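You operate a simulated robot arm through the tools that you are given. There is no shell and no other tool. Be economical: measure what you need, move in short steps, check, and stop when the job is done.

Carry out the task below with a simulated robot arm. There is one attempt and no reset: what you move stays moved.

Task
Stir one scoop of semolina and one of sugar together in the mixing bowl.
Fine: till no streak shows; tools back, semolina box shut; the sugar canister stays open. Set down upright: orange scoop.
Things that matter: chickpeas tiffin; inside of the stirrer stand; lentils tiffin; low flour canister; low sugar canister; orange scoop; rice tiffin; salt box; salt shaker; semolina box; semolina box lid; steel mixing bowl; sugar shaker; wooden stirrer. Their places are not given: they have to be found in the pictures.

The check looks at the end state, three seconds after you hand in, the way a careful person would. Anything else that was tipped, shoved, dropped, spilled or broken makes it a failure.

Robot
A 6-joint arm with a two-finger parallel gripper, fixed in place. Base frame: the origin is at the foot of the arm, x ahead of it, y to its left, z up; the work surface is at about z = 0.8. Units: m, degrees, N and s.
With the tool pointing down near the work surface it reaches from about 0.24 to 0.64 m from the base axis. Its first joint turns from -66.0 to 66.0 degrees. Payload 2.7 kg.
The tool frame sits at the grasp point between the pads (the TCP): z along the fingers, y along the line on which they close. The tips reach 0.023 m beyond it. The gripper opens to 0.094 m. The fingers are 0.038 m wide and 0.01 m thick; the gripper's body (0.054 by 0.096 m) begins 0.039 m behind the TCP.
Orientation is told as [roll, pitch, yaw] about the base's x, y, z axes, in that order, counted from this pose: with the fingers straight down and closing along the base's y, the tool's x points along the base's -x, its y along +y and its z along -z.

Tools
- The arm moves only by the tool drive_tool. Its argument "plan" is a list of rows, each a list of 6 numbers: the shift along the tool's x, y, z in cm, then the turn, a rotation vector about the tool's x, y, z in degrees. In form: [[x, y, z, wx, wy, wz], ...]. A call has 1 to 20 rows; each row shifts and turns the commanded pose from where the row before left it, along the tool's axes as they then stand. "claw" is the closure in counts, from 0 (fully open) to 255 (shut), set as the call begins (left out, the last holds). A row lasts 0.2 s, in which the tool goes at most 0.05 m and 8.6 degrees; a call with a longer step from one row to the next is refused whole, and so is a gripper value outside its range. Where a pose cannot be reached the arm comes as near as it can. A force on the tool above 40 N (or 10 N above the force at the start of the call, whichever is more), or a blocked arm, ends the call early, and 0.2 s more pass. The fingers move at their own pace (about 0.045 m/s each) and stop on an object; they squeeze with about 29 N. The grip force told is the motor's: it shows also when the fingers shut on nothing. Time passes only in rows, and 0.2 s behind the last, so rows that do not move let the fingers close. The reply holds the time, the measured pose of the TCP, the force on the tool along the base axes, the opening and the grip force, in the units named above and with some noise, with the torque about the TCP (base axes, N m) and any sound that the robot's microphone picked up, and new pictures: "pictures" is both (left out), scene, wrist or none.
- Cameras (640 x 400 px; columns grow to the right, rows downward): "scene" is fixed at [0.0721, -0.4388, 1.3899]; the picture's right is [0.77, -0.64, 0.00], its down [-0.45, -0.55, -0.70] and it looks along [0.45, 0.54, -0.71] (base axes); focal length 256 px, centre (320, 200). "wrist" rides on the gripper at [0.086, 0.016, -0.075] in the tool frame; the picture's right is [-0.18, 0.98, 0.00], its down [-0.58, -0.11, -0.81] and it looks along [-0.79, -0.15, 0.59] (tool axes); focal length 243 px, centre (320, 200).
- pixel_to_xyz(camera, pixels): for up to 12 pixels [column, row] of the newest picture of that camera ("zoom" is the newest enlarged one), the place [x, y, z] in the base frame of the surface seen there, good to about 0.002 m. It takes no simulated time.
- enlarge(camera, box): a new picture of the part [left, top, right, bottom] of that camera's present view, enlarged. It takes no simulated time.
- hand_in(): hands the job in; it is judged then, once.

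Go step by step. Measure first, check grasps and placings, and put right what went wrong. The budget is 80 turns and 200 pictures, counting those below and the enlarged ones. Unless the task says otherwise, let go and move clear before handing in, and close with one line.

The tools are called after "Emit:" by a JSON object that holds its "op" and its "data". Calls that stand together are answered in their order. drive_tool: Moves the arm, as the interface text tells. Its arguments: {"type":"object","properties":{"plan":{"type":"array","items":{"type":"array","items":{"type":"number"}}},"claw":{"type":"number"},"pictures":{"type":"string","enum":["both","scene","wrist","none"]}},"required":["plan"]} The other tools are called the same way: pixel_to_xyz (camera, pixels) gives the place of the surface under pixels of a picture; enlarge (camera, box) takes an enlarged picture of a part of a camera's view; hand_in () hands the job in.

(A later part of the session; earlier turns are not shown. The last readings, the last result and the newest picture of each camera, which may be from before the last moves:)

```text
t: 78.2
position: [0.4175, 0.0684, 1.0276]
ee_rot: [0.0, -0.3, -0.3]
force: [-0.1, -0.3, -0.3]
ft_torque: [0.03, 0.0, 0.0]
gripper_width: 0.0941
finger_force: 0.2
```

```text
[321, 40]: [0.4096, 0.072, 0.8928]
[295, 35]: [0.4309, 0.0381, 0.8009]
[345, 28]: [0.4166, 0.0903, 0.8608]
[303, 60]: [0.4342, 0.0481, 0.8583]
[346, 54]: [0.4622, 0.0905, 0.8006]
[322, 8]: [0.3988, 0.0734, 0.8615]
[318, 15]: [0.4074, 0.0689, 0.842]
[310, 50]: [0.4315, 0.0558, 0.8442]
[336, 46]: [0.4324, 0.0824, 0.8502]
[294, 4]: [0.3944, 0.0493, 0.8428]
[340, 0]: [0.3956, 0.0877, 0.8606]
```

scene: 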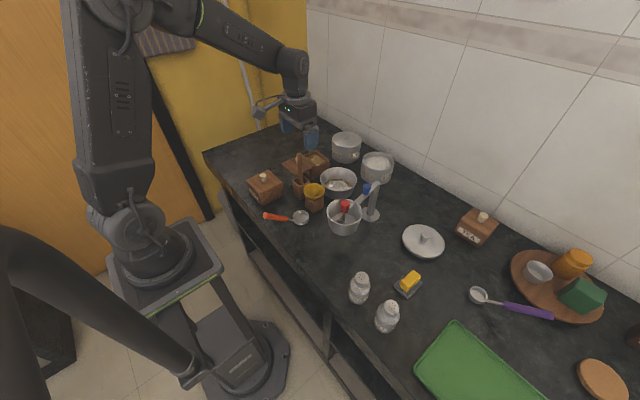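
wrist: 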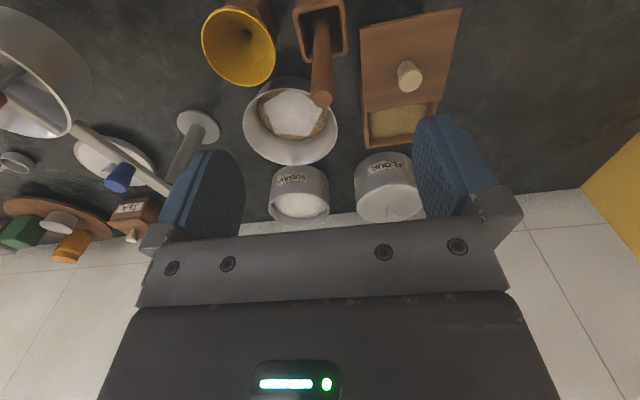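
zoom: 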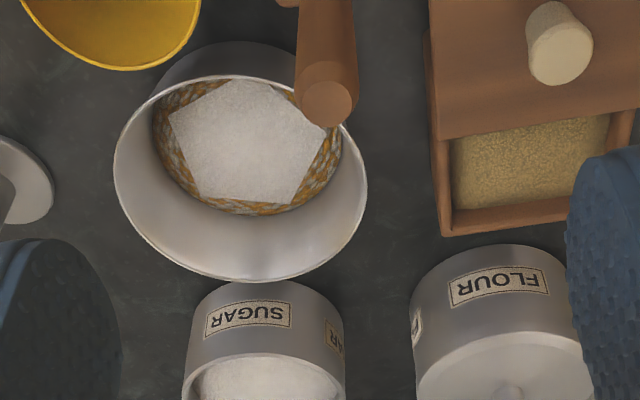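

The stirrer axis is at (0.415,0.070) and the stand centre at (0.415,0.069). I'll descend to TCP z 0.938 and grip.

Emit:
{"op": "drive_tool", "data": {"plan": [[0.25, 0.16, 3, 0, 0, 0], [0, 0, 3, 0, 0, 0], [0, 0, 2.96, 0, 0, 0], [0, 0, 0, 0, 0, 0]], "pictures": "none"}}

Emit:
{"op": "drive_tool", "data": {"plan": [[0, 0, 0, 0, 0, 0], [0, 0, 0, 0, 0, 0], [0, 0, 0, 0, 0, 0], [0, 0, 0, 0, 0, 0], [0, 0, 0, 0, 0, 0], [0, 0, 0, 0, 0, 0]], "claw": 255}}

```text
t: 79.2
position: [0.4144, 0.0691, 0.9374]
ee_rot: [0.0, -0.1, -0.4]
force: [0.1, -0.3, 0.0]
ft_torque: [0.0, 0.02, -0.03]
gripper_width: 0.0938
finger_force: 0.0
```

```text
t: 80.6
position: [0.4142, 0.0691, 0.9372]
ee_rot: [0.1, -0.3, -0.4]
force: [0.8, -0.5, 0.6]
ft_torque: [0.02, -0.02, -0.01]
gripper_width: 0.0151
finger_force: 29.3
```

scene: 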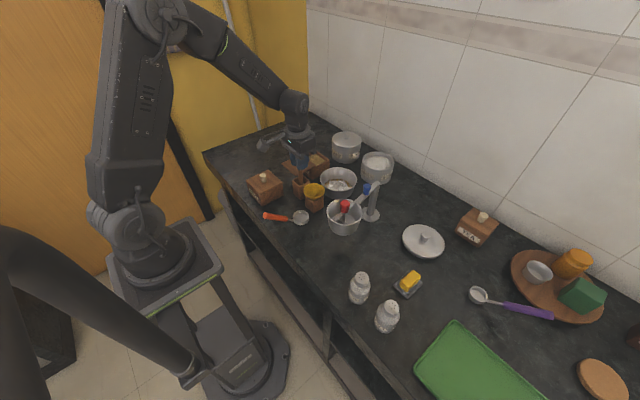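
wrist: 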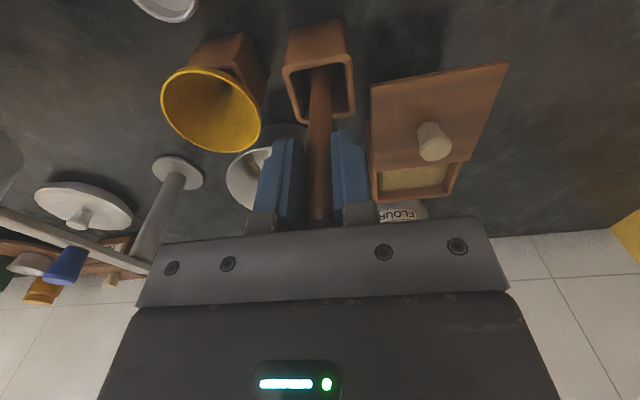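

Gripped (0.0151). I'll lift 11 cm straight up and measure the stirrer's lower end.

Emit:
{"op": "drive_tool", "data": {"plan": [[0, 0, -1, 0, 0, 0], [0, 0, -2.5, 0, 0, 0], [0, 0, -4, 0, 0, 0], [0, 0, -4, 0, 0, 0], [0, 0, 0, 0, 0, 0]]}}

Emit:
{"op": "enlarge", "data": {"camera": "scene", "box": [270, 130, 350, 200]}}

```text
t: 81.8
position: [0.4139, 0.0668, 1.0527]
ee_rot: [-0.1, -0.2, -0.5]
force: [0.4, -0.1, -0.4]
ft_torque: [-0.04, -0.04, -0.03]
gripper_width: 0.0148
finger_force: 29.2
```

scene: 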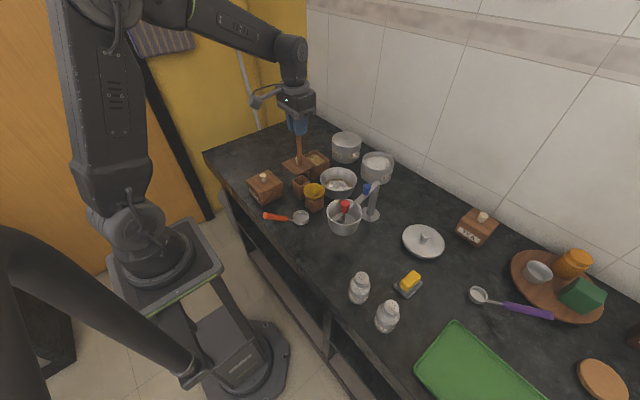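
wrist: 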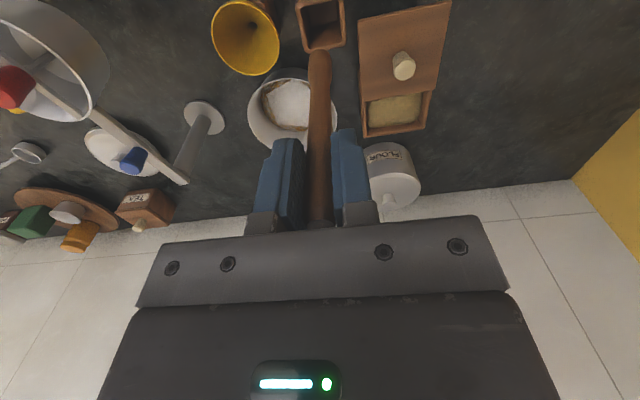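

```text
5.71 times, centred on (310, 165) of scene
```

zoom: 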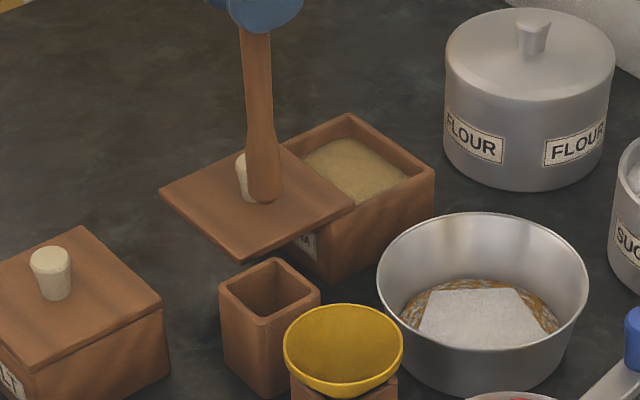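

Emit:
{"op": "pixel_to_xyz", "data": {"camera": "zoom", "pixels": [[262, 200], [262, 190], [248, 185], [281, 185], [257, 60], [245, 230], [480, 330], [430, 300], [545, 310], [470, 290], [400, 270]]}}

Emit:
{"op": "pixel_to_xyz", "data": {"camera": "scene", "pixels": [[320, 179], [357, 179], [338, 169], [338, 190]]}}

```text
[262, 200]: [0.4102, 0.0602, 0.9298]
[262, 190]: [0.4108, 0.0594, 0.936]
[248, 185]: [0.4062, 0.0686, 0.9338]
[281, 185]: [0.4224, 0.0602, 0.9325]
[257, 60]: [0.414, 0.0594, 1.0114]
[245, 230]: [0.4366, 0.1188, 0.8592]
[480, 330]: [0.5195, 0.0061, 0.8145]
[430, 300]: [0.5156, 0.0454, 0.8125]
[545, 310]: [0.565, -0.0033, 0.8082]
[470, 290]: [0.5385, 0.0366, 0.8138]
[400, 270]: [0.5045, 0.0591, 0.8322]
```

```text
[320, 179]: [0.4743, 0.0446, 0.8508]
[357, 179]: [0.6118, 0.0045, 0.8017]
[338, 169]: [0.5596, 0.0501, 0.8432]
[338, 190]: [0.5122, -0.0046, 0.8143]
```

The tip is 12.5 cm below the TCP; the bowl centre is (0.5195,0.008) and the powder surface is at about 0.814. I'll move over the bowl centre and lower the tip to about 0.806.

Emit:
{"op": "drive_tool", "data": {"plan": [[-3.52, -1.9, 0, 0, 0, 0], [-3.52, -1.9, 0, 0, 0, 0], [-3.52, -2.0, 0, 0, 0, 0], [0, 0, 4, 0, 0, 0], [0, 0, 4, 0, 0, 0], [0, 0, 2.5, 0, 0, 0], [0, 0, 1, 0, 0, 0], [0, 0, 0.6, 0, 0, 0], [0, 0, 0, 0, 0, 0]]}}

Emit:
{"op": "enlarge", "data": {"camera": "scene", "box": [300, 130, 380, 200]}}

```text
t: 83.8
position: [0.5194, 0.0109, 0.9344]
ee_rot: [-0.1, -0.5, -0.4]
force: [-4.0, 0.4, 24.3]
ft_torque: [-0.02, 0.5, -0.04]
gripper_width: 0.0147
finger_force: 28.6
```

scene: 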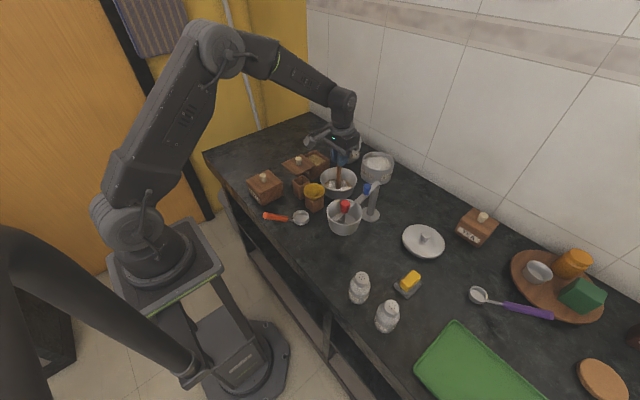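
wrist: 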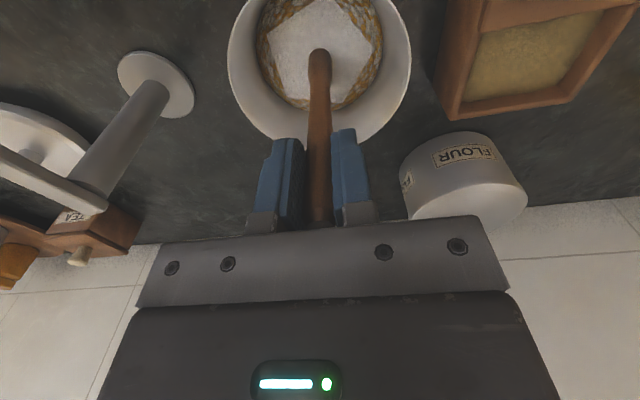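

```text
5.71 times, centred on (340, 165) of scene
```

zoom: 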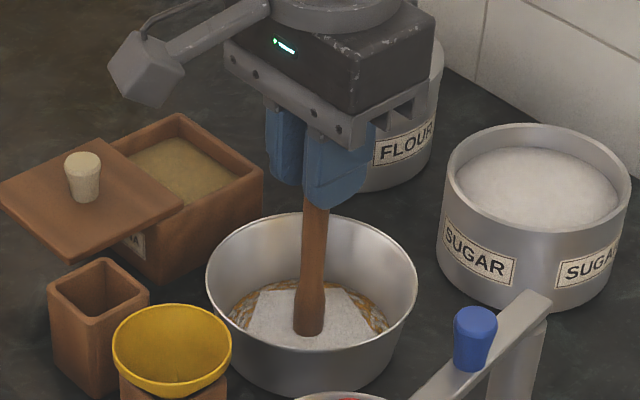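

The tip touched the bowl floor (24 N). I'll raise it 8 mm and stir one and a half circles of 2.5 cm radius.

Emit:
{"op": "drive_tool", "data": {"plan": [[0, 0, -0.8, 0, 0, 0], [-2.5, -0.3, 0, 0, 0, 0], [0.335, 1.25, 0, 0, 0, 0], [0.915, 0.915, 0, 0, 0, 0], [1.25, 0.335, 0, 0, 0, 0], [1.25, -0.335, 0, 0, 0, 0], [0.915, -0.915, 0, 0, 0, 0], [0.335, -1.25, 0, 0, 0, 0], [-0.335, -1.25, 0, 0, 0, 0], [-0.915, -0.915, 0, 0, 0, 0], [-1.25, -0.335, 0, 0, 0, 0], [-1.25, 0.335, 0, 0, 0, 0], [-0.915, 0.915, 0, 0, 0, 0], [-0.335, 1.25, 0, 0, 0, 0], [0, 0, 0, 0, 0, 0]], "pictures": "wrist"}}

Emit:
{"op": "enlarge", "data": {"camera": "scene", "box": [300, 140, 380, 200]}}

```text
t: 87.0
position: [0.5436, 0.0062, 0.9406]
ee_rot: [0.1, -0.2, -0.4]
force: [0.1, 0.7, 0.0]
ft_torque: [0.01, 0.0, 0.02]
gripper_width: 0.0149
finger_force: 29.5
```

wrist: 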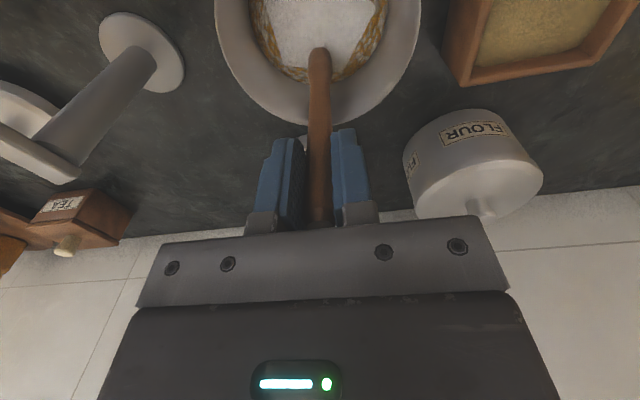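

```text
6.67 times, centred on (340, 170) of scene
```

zoom: 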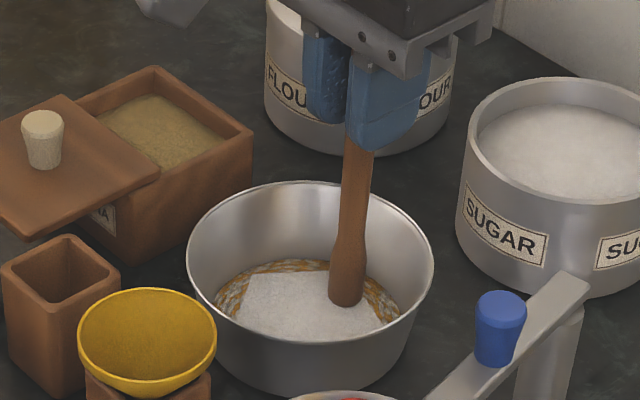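

The streaks changed only slightly, as the tip runs near the surface (0.815). I'll lower it 4 mm and stir more.

Emit:
{"op": "drive_tool", "data": {"plan": [[0, 0, 0.4, 0, 0, 0], [0.335, 1.25, 0, 0, 0, 0], [0.915, 0.915, 0, 0, 0, 0], [1.25, 0.335, 0, 0, 0, 0], [1.25, -0.335, 0, 0, 0, 0], [0.915, -0.915, 0, 0, 0, 0], [0.335, -1.25, 0, 0, 0, 0], [-0.335, -1.25, 0, 0, 0, 0], [-0.915, -0.915, 0, 0, 0, 0], [-1.25, -0.335, 0, 0, 0, 0], [-1.25, 0.335, 0, 0, 0, 0], [-0.915, 0.915, 0, 0, 0, 0], [-0.335, 1.25, 0, 0, 0, 0], [0, 0, 0, 0, 0, 0]], "pictures": "none"}}

Emit:
{"op": "enlarge", "data": {"camera": "scene", "box": [300, 140, 380, 200]}}

```text
t: 90.0
position: [0.5446, 0.0062, 0.9366]
ee_rot: [0.1, -0.2, -0.4]
force: [0.6, 0.8, -1.1]
ft_torque: [-0.02, -0.01, -0.02]
gripper_width: 0.0148
finger_force: 28.6
```

```text
6.67 times, centred on (340, 170) of scene
```

zoom: 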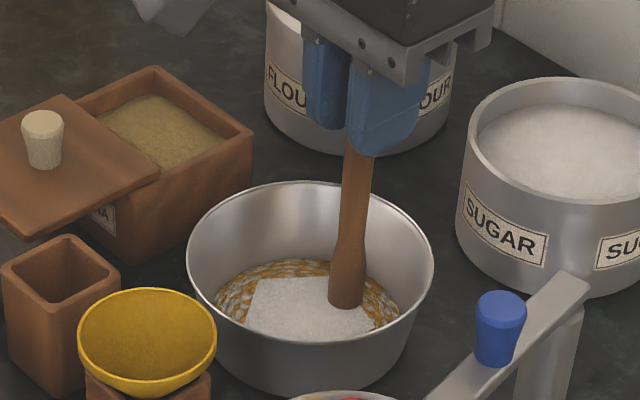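

The white patch is shrinking, so stirring works. I'll keep going with faster circles and cross strokes.

Emit:
{"op": "drive_tool", "data": {"plan": [[0.73, 1.77, 0, 0, 0, 0], [1.77, 0.73, 0, 0, 0, 0], [1.77, -0.73, 0, 0, 0, 0], [0.73, -1.77, 0, 0, 0, 0], [-0.73, -1.77, 0, 0, 0, 0], [-1.77, -0.73, 0, 0, 0, 0], [-1.77, 0.73, 0, 0, 0, 0], [-0.73, 1.77, 0, 0, 0, 0], [2.5, 0, 0, 0, 0, 0], [2.5, 0, 0, 0, 0, 0], [-2.5, 0, 0, 0, 0, 0], [-2.5, 0, 0, 0, 0, 0], [0.73, 1.77, 0, 0, 0, 0], [1.77, 0.73, 0, 0, 0, 0], [1.77, -0.73, 0, 0, 0, 0], [0.73, -1.77, 0, 0, 0, 0], [-0.73, -1.77, 0, 0, 0, 0], [-1.77, -0.73, 0, 0, 0, 0], [-1.77, 0.73, 0, 0, 0, 0], [-0.73, 1.77, 0, 0, 0, 0]], "pictures": "none"}}

Emit:
{"op": "drive_tool", "data": {"plan": [[0.73, 1.77, 0, 0, 0, 0], [1.77, 0.73, 0, 0, 0, 0], [1.77, -0.73, 0, 0, 0, 0], [0.73, -1.77, 0, 0, 0, 0], [-0.73, -1.77, 0, 0, 0, 0], [-1.77, -0.73, 0, 0, 0, 0], [-1.77, 0.73, 0, 0, 0, 0], [-0.73, 1.77, 0, 0, 0, 0], [2.5, 0, 0, 0, 0, 0], [2.5, 0, 0, 0, 0, 0], [-2.5, 0, 0, 0, 0, 0], [-2.5, 0, 0, 0, 0, 0], [0.73, 1.77, 0, 0, 0, 0], [1.77, 0.73, 0, 0, 0, 0], [1.77, -0.73, 0, 0, 0, 0], [0.73, -1.77, 0, 0, 0, 0], [-0.73, -1.77, 0, 0, 0, 0], [-1.77, -0.73, 0, 0, 0, 0], [-1.77, 0.73, 0, 0, 0, 0], [-0.73, 1.77, 0, 0, 0, 0]], "pictures": "none"}}

Emit:
{"op": "enlarge", "data": {"camera": "scene", "box": [300, 140, 380, 200]}}

```text
t: 94.2
position: [0.5433, 0.0071, 0.9353]
ee_rot: [-0.1, -0.2, -0.3]
force: [-1.0, -0.4, -0.8]
ft_torque: [0.01, -0.01, 0.04]
gripper_width: 0.0148
finger_force: 29.1
```

```text
t: 98.4
position: [0.5445, 0.0067, 0.9357]
ee_rot: [-0.1, -0.2, -0.5]
force: [0.9, 0.2, -0.9]
ft_torque: [-0.02, -0.01, -0.03]
gripper_width: 0.015
finger_force: 29.3
```

```text
6.67 times, centred on (340, 170) of scene
```

zoom: 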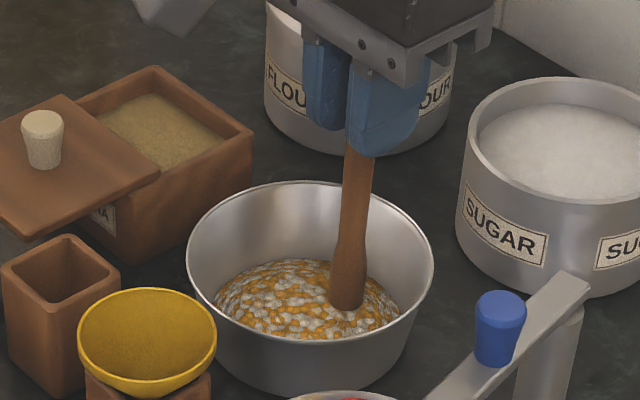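

Good progress: the patch is gone but streaks remain. I'll stir more.

Emit:
{"op": "drive_tool", "data": {"plan": [[0.73, 1.77, 0, 0, 0, 0], [1.77, 0.73, 0, 0, 0, 0], [1.77, -0.73, 0, 0, 0, 0], [0.73, -1.77, 0, 0, 0, 0], [-0.73, -1.77, 0, 0, 0, 0], [-1.77, -0.73, 0, 0, 0, 0], [-1.77, 0.73, 0, 0, 0, 0], [-0.73, 1.77, 0, 0, 0, 0], [2.5, 0, 0, 0, 0, 0], [2.5, 0, 0, 0, 0, 0], [-2.5, 0, 0, 0, 0, 0], [-2.5, 0, 0, 0, 0, 0], [0.73, 1.77, 0, 0, 0, 0], [1.77, 0.73, 0, 0, 0, 0], [1.77, -0.73, 0, 0, 0, 0], [0.73, -1.77, 0, 0, 0, 0], [-0.73, -1.77, 0, 0, 0, 0], [-1.77, -0.73, 0, 0, 0, 0], [-1.77, 0.73, 0, 0, 0, 0], [-0.73, 1.77, 0, 0, 0, 0]], "pictures": "none"}}

Emit:
{"op": "drive_tool", "data": {"plan": [[0.73, 1.77, 0, 0, 0, 0], [1.77, 0.73, 0, 0, 0, 0], [1.77, -0.73, 0, 0, 0, 0], [0.73, -1.77, 0, 0, 0, 0], [-0.73, -1.77, 0, 0, 0, 0], [-1.77, -0.73, 0, 0, 0, 0], [-1.77, 0.73, 0, 0, 0, 0], [-0.73, 1.77, 0, 0, 0, 0], [2.5, 0, 0, 0, 0, 0], [2.5, 0, 0, 0, 0, 0], [-2.5, 0, 0, 0, 0, 0], [-2.5, 0, 0, 0, 0, 0], [0.73, 1.77, 0, 0, 0, 0], [1.77, 0.73, 0, 0, 0, 0], [1.77, -0.73, 0, 0, 0, 0], [0.73, -1.77, 0, 0, 0, 0], [-0.73, -1.77, 0, 0, 0, 0], [-1.77, -0.73, 0, 0, 0, 0], [-1.77, 0.73, 0, 0, 0, 0], [-0.73, 1.77, 0, 0, 0, 0]], "pictures": "none"}}

Emit:
{"op": "drive_tool", "data": {"plan": [[0.73, 1.77, 0, 0, 0, 0], [1.77, 0.73, 0, 0, 0, 0], [1.77, -0.73, 0, 0, 0, 0], [0.73, -1.77, 0, 0, 0, 0], [-0.73, -1.77, 0, 0, 0, 0], [-1.77, -0.73, 0, 0, 0, 0], [-1.77, 0.73, 0, 0, 0, 0], [-0.73, 1.77, 0, 0, 0, 0], [2.5, 0, 0, 0, 0, 0], [2.5, 0, 0, 0, 0, 0], [-2.5, 0, 0, 0, 0, 0], [-2.5, 0, 0, 0, 0, 0], [0.73, 1.77, 0, 0, 0, 0], [1.77, 0.73, 0, 0, 0, 0], [1.77, -0.73, 0, 0, 0, 0], [0.73, -1.77, 0, 0, 0, 0], [-0.73, -1.77, 0, 0, 0, 0], [-1.77, -0.73, 0, 0, 0, 0], [-1.77, 0.73, 0, 0, 0, 0], [-0.73, 1.77, 0, 0, 0, 0]], "pictures": "none"}}

Emit:
{"op": "enlarge", "data": {"camera": "scene", "box": [300, 140, 380, 200]}}

```text
t: 102.6
position: [0.543, 0.006, 0.9339]
ee_rot: [0.0, -0.3, -0.4]
force: [-0.4, -1.2, -1.4]
ft_torque: [0.03, 0.0, 0.01]
gripper_width: 0.015
finger_force: 29.5
```

```text
t: 106.8
position: [0.5441, 0.0065, 0.9355]
ee_rot: [0.0, -0.2, -0.5]
force: [-0.4, 0.6, -1.3]
ft_torque: [-0.01, 0.01, 0.03]
gripper_width: 0.0148
finger_force: 28.8
```

```text
t: 111.0
position: [0.5455, 0.0069, 0.9353]
ee_rot: [0.0, -0.3, -0.5]
force: [-0.2, 0.0, 1.0]
ft_torque: [-0.08, -0.01, 0.0]
gripper_width: 0.0153
finger_force: 28.9
```

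```text
6.67 times, centred on (340, 170) of scene
```

zoom: 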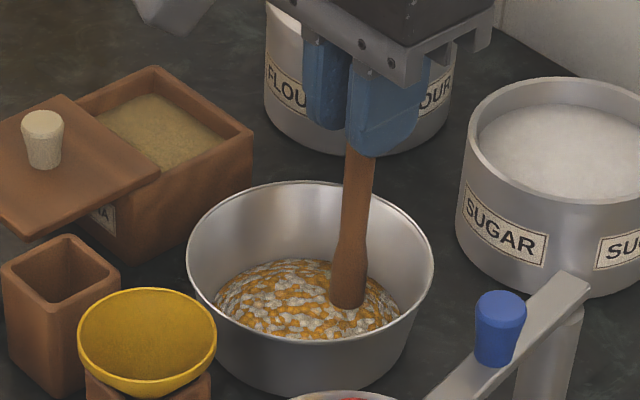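

There is little visible change. I'll look closer to see which parts remain streaky.

Emit:
{"op": "enlarge", "data": {"camera": "scene", "box": [320, 170, 360, 200]}}

Emit:
{"op": "enlarge", "data": {"camera": "wrist", "box": [200, 0, 440, 150]}}

Emit:
{"op": "pixel_to_xyz", "data": {"camera": "scene", "pixels": [[333, 183], [340, 180], [334, 188], [348, 187], [353, 184], [340, 190], [324, 170], [354, 173]]}}

```text
13.33 times, centred on (340, 185) of scene
```

zoom: 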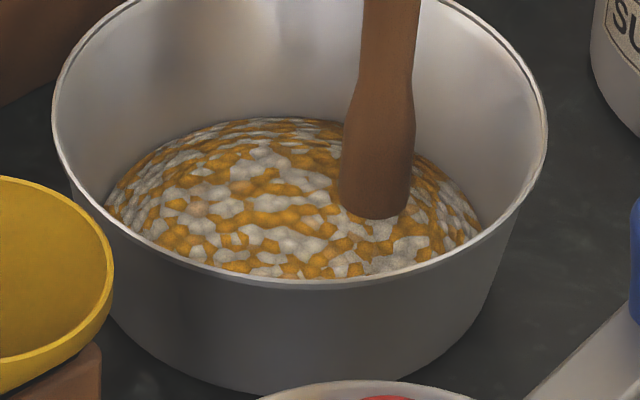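

```text
2.67 times, centred on (320, 75) of wrist
```

zoom: 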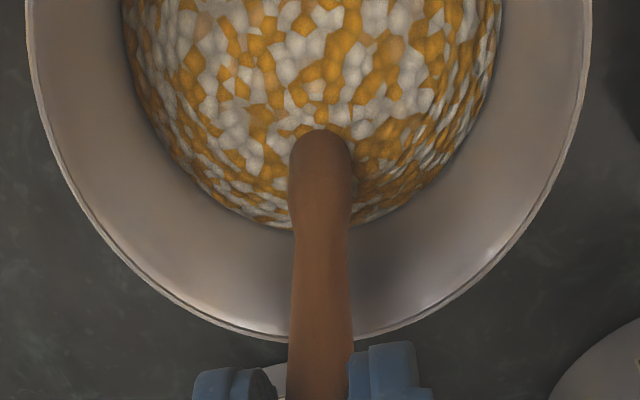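

```text
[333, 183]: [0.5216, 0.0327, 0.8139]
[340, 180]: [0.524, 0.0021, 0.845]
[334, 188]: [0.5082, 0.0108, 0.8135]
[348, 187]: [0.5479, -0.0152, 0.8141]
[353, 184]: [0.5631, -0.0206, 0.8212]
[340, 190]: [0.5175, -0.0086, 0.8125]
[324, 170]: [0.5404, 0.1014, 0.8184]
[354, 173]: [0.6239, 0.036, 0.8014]
```

The cells are still two-coloured, and a few are beginning to blend. I'll vary the radius (3 cm and 1.5 cm) to reach everything, and compare.

Emit:
{"op": "drive_tool", "data": {"plan": [[-0.4, 0, 0, 0, 0, 0], [0.402, 1.5, 0, 0, 0, 0], [1.098, 1.098, 0, 0, 0, 0], [1.5, 0.402, 0, 0, 0, 0], [1.5, -0.402, 0, 0, 0, 0], [1.098, -1.098, 0, 0, 0, 0], [0.402, -1.5, 0, 0, 0, 0], [-0.402, -1.5, 0, 0, 0, 0], [-1.098, -1.098, 0, 0, 0, 0], [-1.5, -0.402, 0, 0, 0, 0], [-1.5, 0.402, 0, 0, 0, 0], [-1.098, 1.098, 0, 0, 0, 0], [-0.402, 1.5, 0, 0, 0, 0], [1.5, 0, 0, 0, 0, 0], [0.75, 1.3, 0, 0, 0, 0], [1.5, 0, 0, 0, 0, 0], [0.75, -1.3, 0, 0, 0, 0], [-0.75, -1.3, 0, 0, 0, 0], [-1.5, 0, 0, 0, 0, 0], [-0.75, 1.3, 0, 0, 0, 0]], "pictures": "none"}}

Emit:
{"op": "drive_tool", "data": {"plan": [[-1.5, 0, 0, 0, 0, 0], [0.402, 1.5, 0, 0, 0, 0], [1.098, 1.098, 0, 0, 0, 0], [1.5, 0.402, 0, 0, 0, 0], [1.5, -0.402, 0, 0, 0, 0], [1.098, -1.098, 0, 0, 0, 0], [0.402, -1.5, 0, 0, 0, 0], [-0.402, -1.5, 0, 0, 0, 0], [-1.098, -1.098, 0, 0, 0, 0], [-1.5, -0.402, 0, 0, 0, 0], [-1.5, 0.402, 0, 0, 0, 0], [-1.098, 1.098, 0, 0, 0, 0], [-0.402, 1.5, 0, 0, 0, 0], [1.5, 0, 0, 0, 0, 0], [0.75, 1.3, 0, 0, 0, 0], [1.5, 0, 0, 0, 0, 0], [0.75, -1.3, 0, 0, 0, 0], [-0.75, -1.3, 0, 0, 0, 0], [-1.5, 0, 0, 0, 0, 0], [-0.75, 1.3, 0, 0, 0, 0]], "pictures": "none"}}

Emit:
{"op": "enlarge", "data": {"camera": "scene", "box": [320, 170, 360, 200]}}

```text
t: 115.2
position: [0.5342, 0.0058, 0.9366]
ee_rot: [0.0, -0.3, -0.4]
force: [-0.7, -0.1, 0.1]
ft_torque: [0.02, 0.01, 0.02]
gripper_width: 0.0149
finger_force: 29.1
```

```text
t: 119.4
position: [0.5338, 0.007, 0.9356]
ee_rot: [0.0, -0.1, -0.3]
force: [-0.3, 0.6, -0.1]
ft_torque: [0.01, -0.01, 0.02]
gripper_width: 0.015
finger_force: 29.5
```

```text
13.33 times, centred on (340, 185) of scene
```

zoom: 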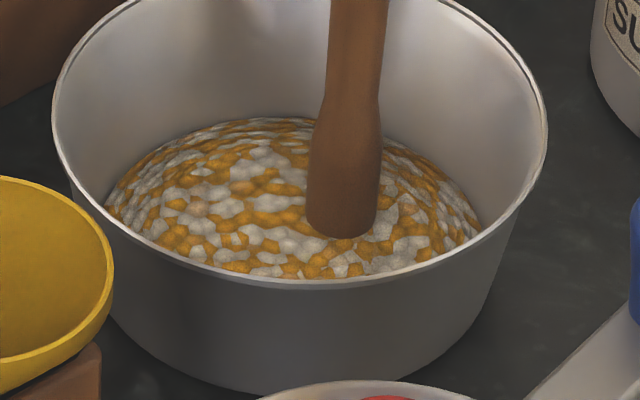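

The pattern no longer changes, so the tip may be too shallow to turn the lower layer. I'll lower it toward the floor in small steps, reading the force.

Emit:
{"op": "drive_tool", "data": {"plan": [[0, 0, 0.1, 0, 0, 0], [0, 0, 0.1, 0, 0, 0], [0, 0, 0, 0, 0, 0]], "pictures": "none"}}

Emit:
{"op": "drive_tool", "data": {"plan": [[0, 0, 0.1, 0, 0, 0], [0, 0, 0.1, 0, 0, 0], [0, 0, 0, 0, 0, 0]], "pictures": "none"}}

```text
t: 120.2
position: [0.5334, 0.0065, 0.9342]
ee_rot: [0.0, -0.3, -0.4]
force: [-1.8, 1.0, 9.0]
ft_torque: [0.17, 0.1, 0.01]
gripper_width: 0.015
finger_force: 29.0
```

```text
t: 121.0
position: [0.5346, 0.0069, 0.9342]
ee_rot: [0.0, -0.6, -0.4]
force: [-2.4, 1.1, 27.9]
ft_torque: [0.13, 0.35, 0.02]
gripper_width: 0.0149
finger_force: 28.9
```

The floor is at TCP≈0.935, so the depth was right. I'll raise 4 mm and stir slower in the other direction, watching for change.

Emit:
{"op": "drive_tool", "data": {"plan": [[-1.0, 0, -0.5, 0, 0, 0], [0.335, -1.25, 0, 0, 0, 0], [0.915, -0.915, 0, 0, 0, 0], [1.25, -0.335, 0, 0, 0, 0], [1.25, 0.335, 0, 0, 0, 0], [0.915, 0.915, 0, 0, 0, 0], [0.335, 1.25, 0, 0, 0, 0], [-0.335, 1.25, 0, 0, 0, 0], [-0.915, 0.915, 0, 0, 0, 0], [-1.25, 0.335, 0, 0, 0, 0], [-1.25, -0.335, 0, 0, 0, 0], [-0.915, -0.915, 0, 0, 0, 0], [-0.335, -1.25, 0, 0, 0, 0], [1.0, 0, 0, 0, 0, 0], [0.75, -1.3, 0, 0, 0, 0], [1.5, 0, 0, 0, 0, 0], [0.75, 1.3, 0, 0, 0, 0], [-0.75, 1.3, 0, 0, 0, 0], [-1.5, 0, 0, 0, 0, 0], [-0.75, -1.3, 0, 0, 0, 0]], "pictures": "none"}}

Emit:
{"op": "drive_tool", "data": {"plan": [[-1.0, 0, 0, 0, 0, 0], [0.335, -1.25, 0, 0, 0, 0], [0.915, -0.915, 0, 0, 0, 0], [1.25, -0.335, 0, 0, 0, 0], [1.25, 0.335, 0, 0, 0, 0], [0.915, 0.915, 0, 0, 0, 0], [0.335, 1.25, 0, 0, 0, 0], [-0.335, 1.25, 0, 0, 0, 0], [-0.915, 0.915, 0, 0, 0, 0], [-1.25, 0.335, 0, 0, 0, 0], [-1.25, -0.335, 0, 0, 0, 0], [-0.915, -0.915, 0, 0, 0, 0], [-0.335, -1.25, 0, 0, 0, 0], [1.0, 0, 0, 0, 0, 0], [0.75, -1.3, 0, 0, 0, 0], [1.5, 0, 0, 0, 0, 0], [0.75, 1.3, 0, 0, 0, 0], [-0.75, 1.3, 0, 0, 0, 0], [-1.5, 0, 0, 0, 0, 0], [-0.75, -1.3, 0, 0, 0, 0]], "pictures": "none"}}

Emit:
{"op": "enlarge", "data": {"camera": "scene", "box": [320, 170, 360, 200]}}

```text
t: 125.2
position: [0.534, 0.007, 0.9366]
ee_rot: [-0.1, -0.1, -0.4]
force: [0.5, -0.5, -1.2]
ft_torque: [0.01, 0.01, 0.0]
gripper_width: 0.0148
finger_force: 28.7
```

```text
t: 129.4
position: [0.5332, 0.0074, 0.9374]
ee_rot: [0.1, -0.2, -0.4]
force: [-0.3, -0.7, 0.4]
ft_torque: [-0.03, -0.01, -0.01]
gripper_width: 0.0149
finger_force: 29.0
```

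```text
13.33 times, centred on (340, 185) of scene
```

zoom: 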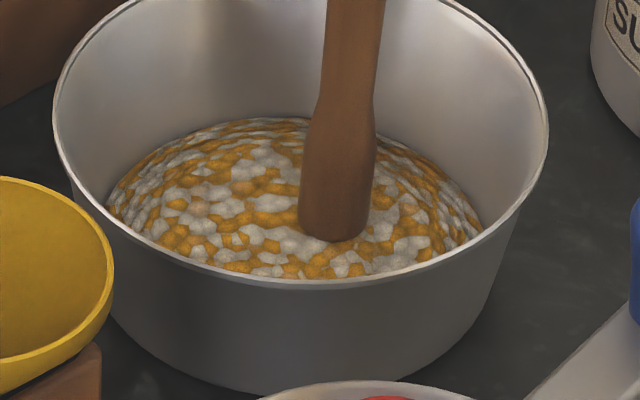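

The orange is getting more muted, so it is blending gradually. I'll continue with several more rounds.

Emit:
{"op": "drive_tool", "data": {"plan": [[-1.0, 0, 0, 0, 0, 0], [0.335, -1.25, 0, 0, 0, 0], [0.915, -0.915, 0, 0, 0, 0], [1.25, -0.335, 0, 0, 0, 0], [1.25, 0.335, 0, 0, 0, 0], [0.915, 0.915, 0, 0, 0, 0], [0.335, 1.25, 0, 0, 0, 0], [-0.335, 1.25, 0, 0, 0, 0], [-0.915, 0.915, 0, 0, 0, 0], [-1.25, 0.335, 0, 0, 0, 0], [-1.25, -0.335, 0, 0, 0, 0], [-0.915, -0.915, 0, 0, 0, 0], [-0.335, -1.25, 0, 0, 0, 0], [1.0, 0, 0, 0, 0, 0], [0.75, -1.3, 0, 0, 0, 0], [1.5, 0, 0, 0, 0, 0], [0.75, 1.3, 0, 0, 0, 0], [-0.75, 1.3, 0, 0, 0, 0], [-1.5, 0, 0, 0, 0, 0], [-0.75, -1.3, 0, 0, 0, 0]], "pictures": "none"}}

Emit:
{"op": "drive_tool", "data": {"plan": [[-1.0, 0, 0, 0, 0, 0], [0.335, 1.25, 0, 0, 0, 0], [0.915, 0.915, 0, 0, 0, 0], [1.25, 0.335, 0, 0, 0, 0], [1.25, -0.335, 0, 0, 0, 0], [0.915, -0.915, 0, 0, 0, 0], [0.335, -1.25, 0, 0, 0, 0], [-0.335, -1.25, 0, 0, 0, 0], [-0.915, -0.915, 0, 0, 0, 0], [-1.25, -0.335, 0, 0, 0, 0], [-1.25, 0.335, 0, 0, 0, 0], [-0.915, 0.915, 0, 0, 0, 0], [-0.335, 1.25, 0, 0, 0, 0], [1.0, 0, 0, 0, 0, 0], [0.75, 1.3, 0, 0, 0, 0], [1.5, 0, 0, 0, 0, 0], [0.75, -1.3, 0, 0, 0, 0], [-0.75, -1.3, 0, 0, 0, 0], [-1.5, 0, 0, 0, 0, 0], [-0.75, 1.3, 0, 0, 0, 0]], "pictures": "none"}}

Emit:
{"op": "drive_tool", "data": {"plan": [[-1.0, 0, 0, 0, 0, 0], [0.335, -1.25, 0, 0, 0, 0], [0.915, -0.915, 0, 0, 0, 0], [1.25, -0.335, 0, 0, 0, 0], [1.25, 0.335, 0, 0, 0, 0], [0.915, 0.915, 0, 0, 0, 0], [0.335, 1.25, 0, 0, 0, 0], [-0.335, 1.25, 0, 0, 0, 0], [-0.915, 0.915, 0, 0, 0, 0], [-1.25, 0.335, 0, 0, 0, 0], [-1.25, -0.335, 0, 0, 0, 0], [-0.915, -0.915, 0, 0, 0, 0], [-0.335, -1.25, 0, 0, 0, 0], [1.0, 0, 0, 0, 0, 0], [0.75, -1.3, 0, 0, 0, 0], [1.5, 0, 0, 0, 0, 0], [0.75, 1.3, 0, 0, 0, 0], [-0.75, 1.3, 0, 0, 0, 0], [-1.5, 0, 0, 0, 0, 0], [-0.75, -1.3, 0, 0, 0, 0]], "pictures": "none"}}

Emit:
{"op": "drive_tool", "data": {"plan": [[-1.0, 0, 0, 0, 0, 0], [0.335, 1.25, 0, 0, 0, 0], [0.915, 0.915, 0, 0, 0, 0], [1.25, 0.335, 0, 0, 0, 0], [1.25, -0.335, 0, 0, 0, 0], [0.915, -0.915, 0, 0, 0, 0], [0.335, -1.25, 0, 0, 0, 0], [-0.335, -1.25, 0, 0, 0, 0], [-0.915, -0.915, 0, 0, 0, 0], [-1.25, -0.335, 0, 0, 0, 0], [-1.25, 0.335, 0, 0, 0, 0], [-0.915, 0.915, 0, 0, 0, 0], [-0.335, 1.25, 0, 0, 0, 0], [1.0, 0, 0, 0, 0, 0], [0.75, 1.3, 0, 0, 0, 0], [1.5, 0, 0, 0, 0, 0], [0.75, -1.3, 0, 0, 0, 0], [-0.75, -1.3, 0, 0, 0, 0], [-1.5, 0, 0, 0, 0, 0], [-0.75, 1.3, 0, 0, 0, 0]], "pictures": "none"}}

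Emit:
{"op": "enlarge", "data": {"camera": "scene", "box": [320, 170, 360, 200]}}

```text
t: 133.6
position: [0.5332, 0.007, 0.9376]
ee_rot: [0.0, -0.2, -0.4]
force: [-0.5, 0.4, 0.4]
ft_torque: [-0.02, -0.03, -0.01]
gripper_width: 0.0148
finger_force: 28.6
```

```text
t: 137.8
position: [0.5334, 0.0075, 0.9374]
ee_rot: [0.0, -0.2, -0.4]
force: [0.3, -0.3, -1.2]
ft_torque: [-0.01, -0.01, 0.0]
gripper_width: 0.0148
finger_force: 29.3
```

```text
t: 142.0
position: [0.5346, 0.0057, 0.9369]
ee_rot: [-0.1, -0.3, -0.4]
force: [-0.7, 0.5, 0.3]
ft_torque: [-0.01, -0.02, -0.03]
gripper_width: 0.0149
finger_force: 29.0
```

```text
t: 146.2
position: [0.5325, 0.0086, 0.9359]
ee_rot: [-0.1, -0.1, -0.3]
force: [1.1, -0.1, -0.2]
ft_torque: [0.02, -0.02, -0.05]
gripper_width: 0.0149
finger_force: 28.4
```

```text
13.33 times, centred on (340, 185) of scene
```

zoom: 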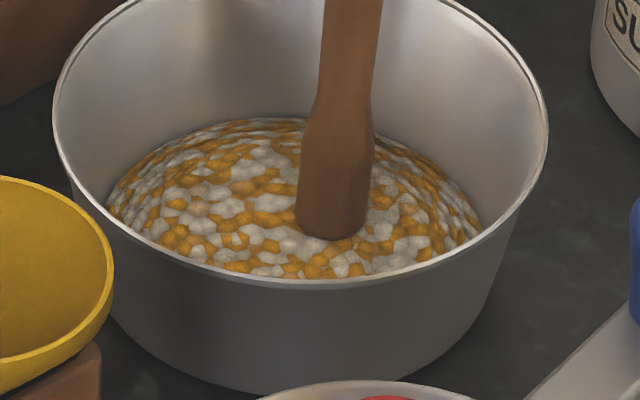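

Not clearly improved. I'll try brisker steady circles in one direction and compare at high zoom.

Emit:
{"op": "drive_tool", "data": {"plan": [[-1.2, 0, 0, 0, 0, 0], [1.35, 2.34, 0, 0, 0, 0], [2.7, 0, 0, 0, 0, 0], [1.35, -2.34, 0, 0, 0, 0], [-1.35, -2.34, 0, 0, 0, 0], [-2.7, 0, 0, 0, 0, 0], [-1.35, 2.34, 0, 0, 0, 0], [1.35, 2.34, 0, 0, 0, 0], [2.7, 0, 0, 0, 0, 0], [1.35, -2.34, 0, 0, 0, 0], [-1.35, -2.34, 0, 0, 0, 0], [-2.7, 0, 0, 0, 0, 0], [-1.35, 2.34, 0, 0, 0, 0], [1.35, 2.34, 0, 0, 0, 0], [2.7, 0, 0, 0, 0, 0], [1.35, -2.34, 0, 0, 0, 0], [-1.35, -2.34, 0, 0, 0, 0], [-2.7, 0, 0, 0, 0, 0], [-1.35, 2.34, 0, 0, 0, 0]], "pictures": "none"}}

Emit:
{"op": "drive_tool", "data": {"plan": [[1.35, 2.34, 0, 0, 0, 0], [2.7, 0, 0, 0, 0, 0], [1.35, -2.34, 0, 0, 0, 0], [-1.35, -2.34, 0, 0, 0, 0], [-2.7, 0, 0, 0, 0, 0], [-1.35, 2.34, 0, 0, 0, 0], [1.35, 2.34, 0, 0, 0, 0], [2.7, 0, 0, 0, 0, 0], [1.35, -2.34, 0, 0, 0, 0], [-1.35, -2.34, 0, 0, 0, 0], [-2.7, 0, 0, 0, 0, 0], [-1.35, 2.34, 0, 0, 0, 0], [1.35, 2.34, 0, 0, 0, 0], [2.7, 0, 0, 0, 0, 0], [1.35, -2.34, 0, 0, 0, 0], [-1.35, -2.34, 0, 0, 0, 0], [-2.7, 0, 0, 0, 0, 0], [-1.35, 2.34, 0, 0, 0, 0]], "pictures": "none"}}

Emit:
{"op": "drive_tool", "data": {"plan": [[1.35, 2.34, 0, 0, 0, 0], [2.7, 0, 0, 0, 0, 0], [1.35, -2.34, 0, 0, 0, 0], [-1.35, -2.34, 0, 0, 0, 0], [-2.7, 0, 0, 0, 0, 0], [-1.35, 2.34, 0, 0, 0, 0], [1.35, 2.34, 0, 0, 0, 0], [2.7, 0, 0, 0, 0, 0], [1.35, -2.34, 0, 0, 0, 0], [-1.35, -2.34, 0, 0, 0, 0], [-2.7, 0, 0, 0, 0, 0], [-1.35, 2.34, 0, 0, 0, 0], [1.35, 2.34, 0, 0, 0, 0], [2.7, 0, 0, 0, 0, 0], [1.35, -2.34, 0, 0, 0, 0], [-1.35, -2.34, 0, 0, 0, 0], [-2.7, 0, 0, 0, 0, 0], [-1.35, 2.34, 0, 0, 0, 0], [1.2, 0, 0, 0, 0, 0]], "pictures": "none"}}

Emit:
{"op": "enlarge", "data": {"camera": "scene", "box": [320, 170, 360, 200]}}

```text
t: 150.2
position: [0.5447, 0.0077, 0.9365]
ee_rot: [0.1, -0.2, -0.4]
force: [0.6, -0.6, -0.4]
ft_torque: [0.03, -0.01, 0.04]
gripper_width: 0.0148
finger_force: 28.9
```

```text
t: 154.0
position: [0.5454, 0.0064, 0.9362]
ee_rot: [0.0, -0.3, -0.4]
force: [0.5, -0.2, -1.0]
ft_torque: [0.01, -0.02, 0.0]
gripper_width: 0.0148
finger_force: 28.4
```

```text
t: 158.0
position: [0.5329, 0.0072, 0.9375]
ee_rot: [0.0, -0.2, -0.4]
force: [-0.2, -0.6, 0.2]
ft_torque: [-0.01, 0.02, 0.01]
gripper_width: 0.015
finger_force: 28.9
```

```text
13.33 times, centred on (340, 185) of scene
```

zoom: 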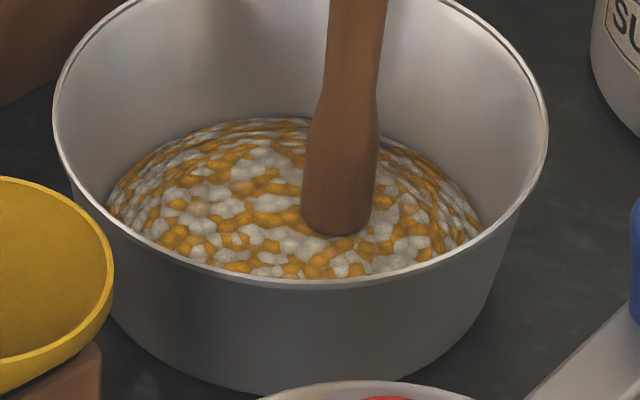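

There is still no visible change, so an unreached region, probably the outer rim of the powder, may be the cause. I'll stir at 3.3 cm radius near the wall, then spiral in through the centre.

Emit:
{"op": "drive_tool", "data": {"plan": [[-1.8, 0, 0.1, 0, 0, 0], [0.442, 1.65, 0, 0, 0, 0], [1.208, 1.208, 0, 0, 0, 0], [1.65, 0.442, 0, 0, 0, 0], [1.65, -0.442, 0, 0, 0, 0], [1.208, -1.208, 0, 0, 0, 0], [0.442, -1.65, 0, 0, 0, 0], [-0.442, -1.65, 0, 0, 0, 0], [-1.208, -1.208, 0, 0, 0, 0], [-1.65, -0.442, 0, 0, 0, 0], [-1.65, 0.442, 0, 0, 0, 0], [-1.208, 1.208, 0, 0, 0, 0], [-0.442, 1.65, 0, 0, 0, 0], [1.65, 0, 0, 0, 0, 0], [1.65, 0, 0, 0, 0, 0], [0, 1.5, 0, 0, 0, 0], [0, 1.5, 0, 0, 0, 0], [0, -3, 0, 0, 0, 0], [0, -3, 0, 0, 0, 0], [0, 3, 0, 0, 0, 0]], "pictures": "none"}}

Emit:
{"op": "enlarge", "data": {"camera": "scene", "box": [320, 170, 360, 200]}}

```text
t: 162.2
position: [0.5179, 0.0053, 0.9358]
ee_rot: [0.0, -0.2, -0.4]
force: [0.5, -0.4, -0.7]
ft_torque: [-0.03, -0.05, -0.01]
gripper_width: 0.0148
finger_force: 29.3
```

```text
13.33 times, centred on (340, 185) of scene
```

zoom: 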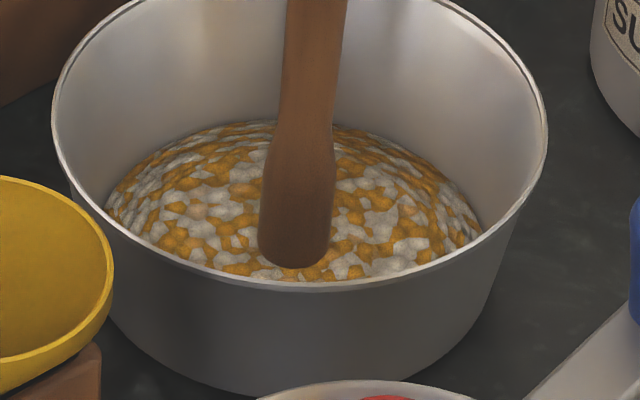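

I'll measure how deep the tip actually sits relative to the powder surface and the floor.

Emit:
{"op": "pixel_to_xyz", "data": {"camera": "zoom", "pixels": [[295, 235], [295, 255], [295, 263], [295, 272], [250, 265], [350, 262], [220, 200], [400, 200], [300, 130], [150, 170], [470, 230], [130, 200]]}}

Emit:
{"op": "enlarge", "data": {"camera": "wrist", "box": [220, 0, 420, 125]}}

```text
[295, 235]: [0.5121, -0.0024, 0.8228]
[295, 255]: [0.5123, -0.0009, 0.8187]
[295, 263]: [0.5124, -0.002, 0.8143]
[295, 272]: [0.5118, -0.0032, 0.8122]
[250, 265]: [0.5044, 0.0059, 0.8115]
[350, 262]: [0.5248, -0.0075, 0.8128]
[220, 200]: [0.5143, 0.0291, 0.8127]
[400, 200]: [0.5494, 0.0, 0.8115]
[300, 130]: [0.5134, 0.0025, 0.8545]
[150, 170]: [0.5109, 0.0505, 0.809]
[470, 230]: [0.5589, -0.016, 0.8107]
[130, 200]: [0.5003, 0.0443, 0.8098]
```

```text
3.20 times, centred on (320, 62) of wrist
```

zoom: 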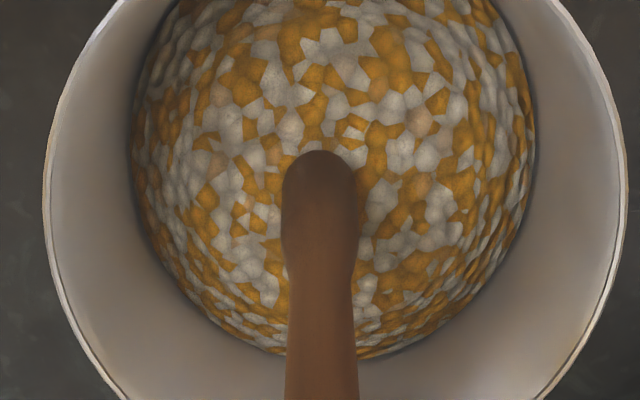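

I'll raise the stirrer out of the bowl to measure its tip length again and see the mix unobstructed.

Emit:
{"op": "drive_tool", "data": {"plan": [[0, 0, -2, 0, 0, 0], [0, 0, -4, 0, 0, 0], [0, 0, -4, 0, 0, 0], [0, 0, 0, 0, 0, 0]], "pictures": "none"}}

Emit:
{"op": "enlarge", "data": {"camera": "scene", "box": [315, 130, 371, 200]}}

Emit:
{"op": "enlarge", "data": {"camera": "wrist", "box": [200, 0, 440, 230]}}

```text
t: 163.2
position: [0.5166, 0.0069, 1.036]
ee_rot: [0.0, -0.2, -0.3]
force: [-0.2, -0.8, 0.1]
ft_torque: [0.0, 0.0, -0.01]
gripper_width: 0.0151
finger_force: 28.8
```

```text
5.71 times, centred on (343, 165) of scene
```

zoom: 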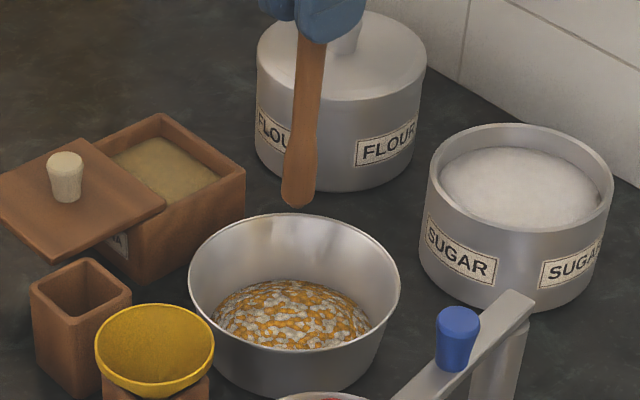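

```text
1.74 times, centred on (320, 115) of wrist
```

zoom: 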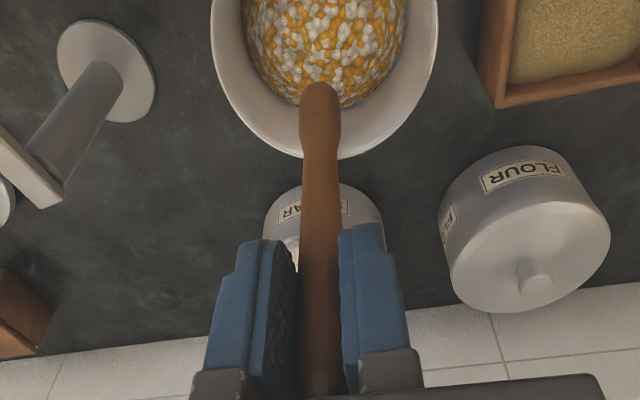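

Emit:
{"op": "pixel_to_xyz", "data": {"camera": "scene", "pixels": [[339, 164], [339, 165], [339, 160], [338, 154], [340, 147], [341, 140], [335, 185], [342, 182], [345, 188], [338, 190], [330, 186], [340, 178]]}}

Emit:
{"op": "enlarge", "data": {"camera": "scene", "box": [325, 176, 353, 194]}}

```text
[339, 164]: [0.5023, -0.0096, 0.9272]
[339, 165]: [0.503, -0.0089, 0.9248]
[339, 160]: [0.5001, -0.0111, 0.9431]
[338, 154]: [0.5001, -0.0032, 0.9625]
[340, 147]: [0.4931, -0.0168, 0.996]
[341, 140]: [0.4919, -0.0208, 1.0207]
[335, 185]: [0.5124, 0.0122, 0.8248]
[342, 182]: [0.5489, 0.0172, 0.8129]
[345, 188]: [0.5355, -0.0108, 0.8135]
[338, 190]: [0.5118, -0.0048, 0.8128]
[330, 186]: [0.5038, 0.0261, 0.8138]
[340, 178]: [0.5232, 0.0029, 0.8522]
```

```text
16.00 times, centred on (339, 185) of scene
```

zoom: 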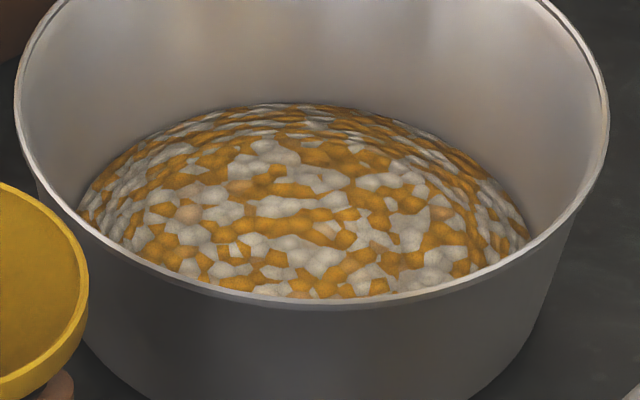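

Emit:
{"op": "enlarge", "data": {"camera": "scene", "box": [315, 130, 371, 200]}}

Emit:
{"op": "pixel_to_xyz", "data": {"camera": "zoom", "pixels": [[297, 204], [297, 200], [297, 190], [300, 150], [308, 80], [312, 50], [285, 190], [315, 190]]}}

```text
5.71 times, centred on (343, 165) of scene
```

zoom: 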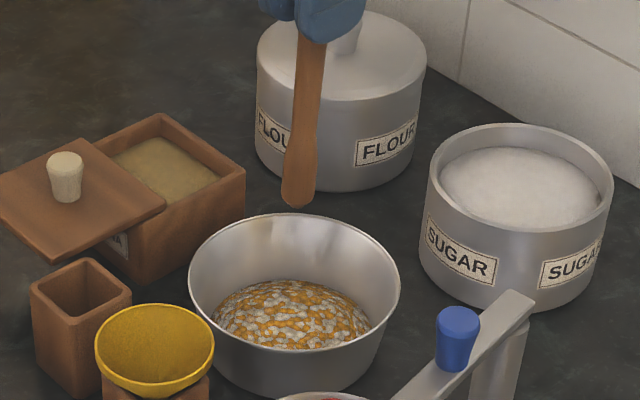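

```text
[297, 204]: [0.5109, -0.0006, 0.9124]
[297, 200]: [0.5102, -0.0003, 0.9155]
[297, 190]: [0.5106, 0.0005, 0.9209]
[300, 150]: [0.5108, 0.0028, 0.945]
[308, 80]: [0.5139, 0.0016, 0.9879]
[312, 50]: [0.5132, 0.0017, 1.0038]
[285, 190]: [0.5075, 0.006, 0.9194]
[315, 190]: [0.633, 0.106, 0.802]
```

The tip length is unchanged (12.5 cm) and the mix is evenly speckled but high contrast. I'll go back in, scraping lightly on the floor with slow circles, to test whether that changes the mix.

Emit:
{"op": "drive_tool", "data": {"plan": [[0, 0, 4.5, 0, 0, 0], [0, 0, 4, 0, 0, 0], [0, 0, 1.2, 0, 0, 0], [0, 0, 0.45, 0, 0, 0], [0, 0, 0, 0, 0, 0]], "pictures": "none"}}

Emit:
{"op": "drive_tool", "data": {"plan": [[-2, 0, 0, 0, 0, 0], [0.268, 1.0, 0, 0, 0, 0], [0.732, 0.732, 0, 0, 0, 0], [1.0, 0.268, 0, 0, 0, 0], [1.0, -0.268, 0, 0, 0, 0], [0.732, -0.732, 0, 0, 0, 0], [0.268, -1.0, 0, 0, 0, 0], [-0.268, -1.0, 0, 0, 0, 0], [-0.732, -0.732, 0, 0, 0, 0], [-1.0, -0.268, 0, 0, 0, 0], [-1.0, 0.268, 0, 0, 0, 0], [-0.732, 0.732, 0, 0, 0, 0], [-0.268, 1.0, 0, 0, 0, 0], [0, 0, 0, 0, 0, 0]], "pictures": "none"}}

Emit:
{"op": "enlarge", "data": {"camera": "scene", "box": [325, 176, 353, 194]}}

```text
t: 164.4
position: [0.5178, 0.0068, 0.934]
ee_rot: [0.0, -0.2, -0.4]
force: [0.0, 0.0, 3.1]
ft_torque: [0.02, 0.11, -0.02]
gripper_width: 0.0153
finger_force: 29.1
```

```text
t: 167.4
position: [0.5383, 0.0061, 0.934]
ee_rot: [0.1, -0.2, -0.4]
force: [-0.3, 0.8, -0.4]
ft_torque: [0.02, 0.0, 0.01]
gripper_width: 0.015
finger_force: 29.3
```

```text
16.00 times, centred on (339, 185) of scene
```

zoom: 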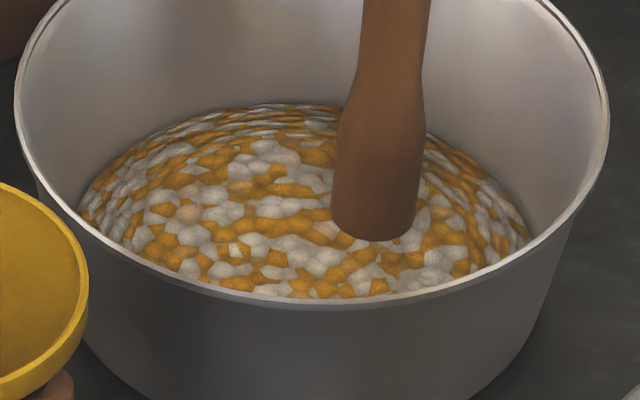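

Unchanged. I'll test one round of brisk stirring (about 20 cm/s) for comparison.

Emit:
{"op": "drive_tool", "data": {"plan": [[-0.6, 0, -0.2, 0, 0, 0], [2.6, 2.6, 0, 0, 0, 0], [2.6, -2.6, 0, 0, 0, 0], [-2.6, -2.6, 0, 0, 0, 0], [-2.6, 2.6, 0, 0, 0, 0], [2.6, 2.6, 0, 0, 0, 0], [2.6, -2.6, 0, 0, 0, 0], [-2.6, -2.6, 0, 0, 0, 0], [-2.6, 2.6, 0, 0, 0, 0], [2.6, 2.6, 0, 0, 0, 0], [2.6, -2.6, 0, 0, 0, 0], [-2.6, -2.6, 0, 0, 0, 0], [-2.6, 2.6, 0, 0, 0, 0], [2.6, 2.6, 0, 0, 0, 0], [2.6, -2.6, 0, 0, 0, 0], [-2.6, -2.6, 0, 0, 0, 0], [-2.6, 2.6, 0, 0, 0, 0], [0, 0, 0, 0, 0, 0]], "pictures": "none"}}

Emit:
{"op": "enlarge", "data": {"camera": "scene", "box": [325, 176, 353, 194]}}

```text
t: 171.2
position: [0.5446, 0.0075, 0.9371]
ee_rot: [0.0, -0.2, -0.3]
force: [-1.3, -0.2, -0.4]
ft_torque: [-0.01, 0.02, -0.01]
gripper_width: 0.015
finger_force: 28.8
```

```text
16.00 times, centred on (339, 185) of scene
```

zoom: 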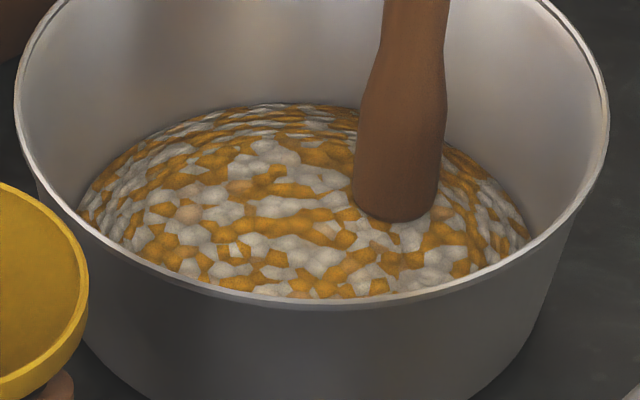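

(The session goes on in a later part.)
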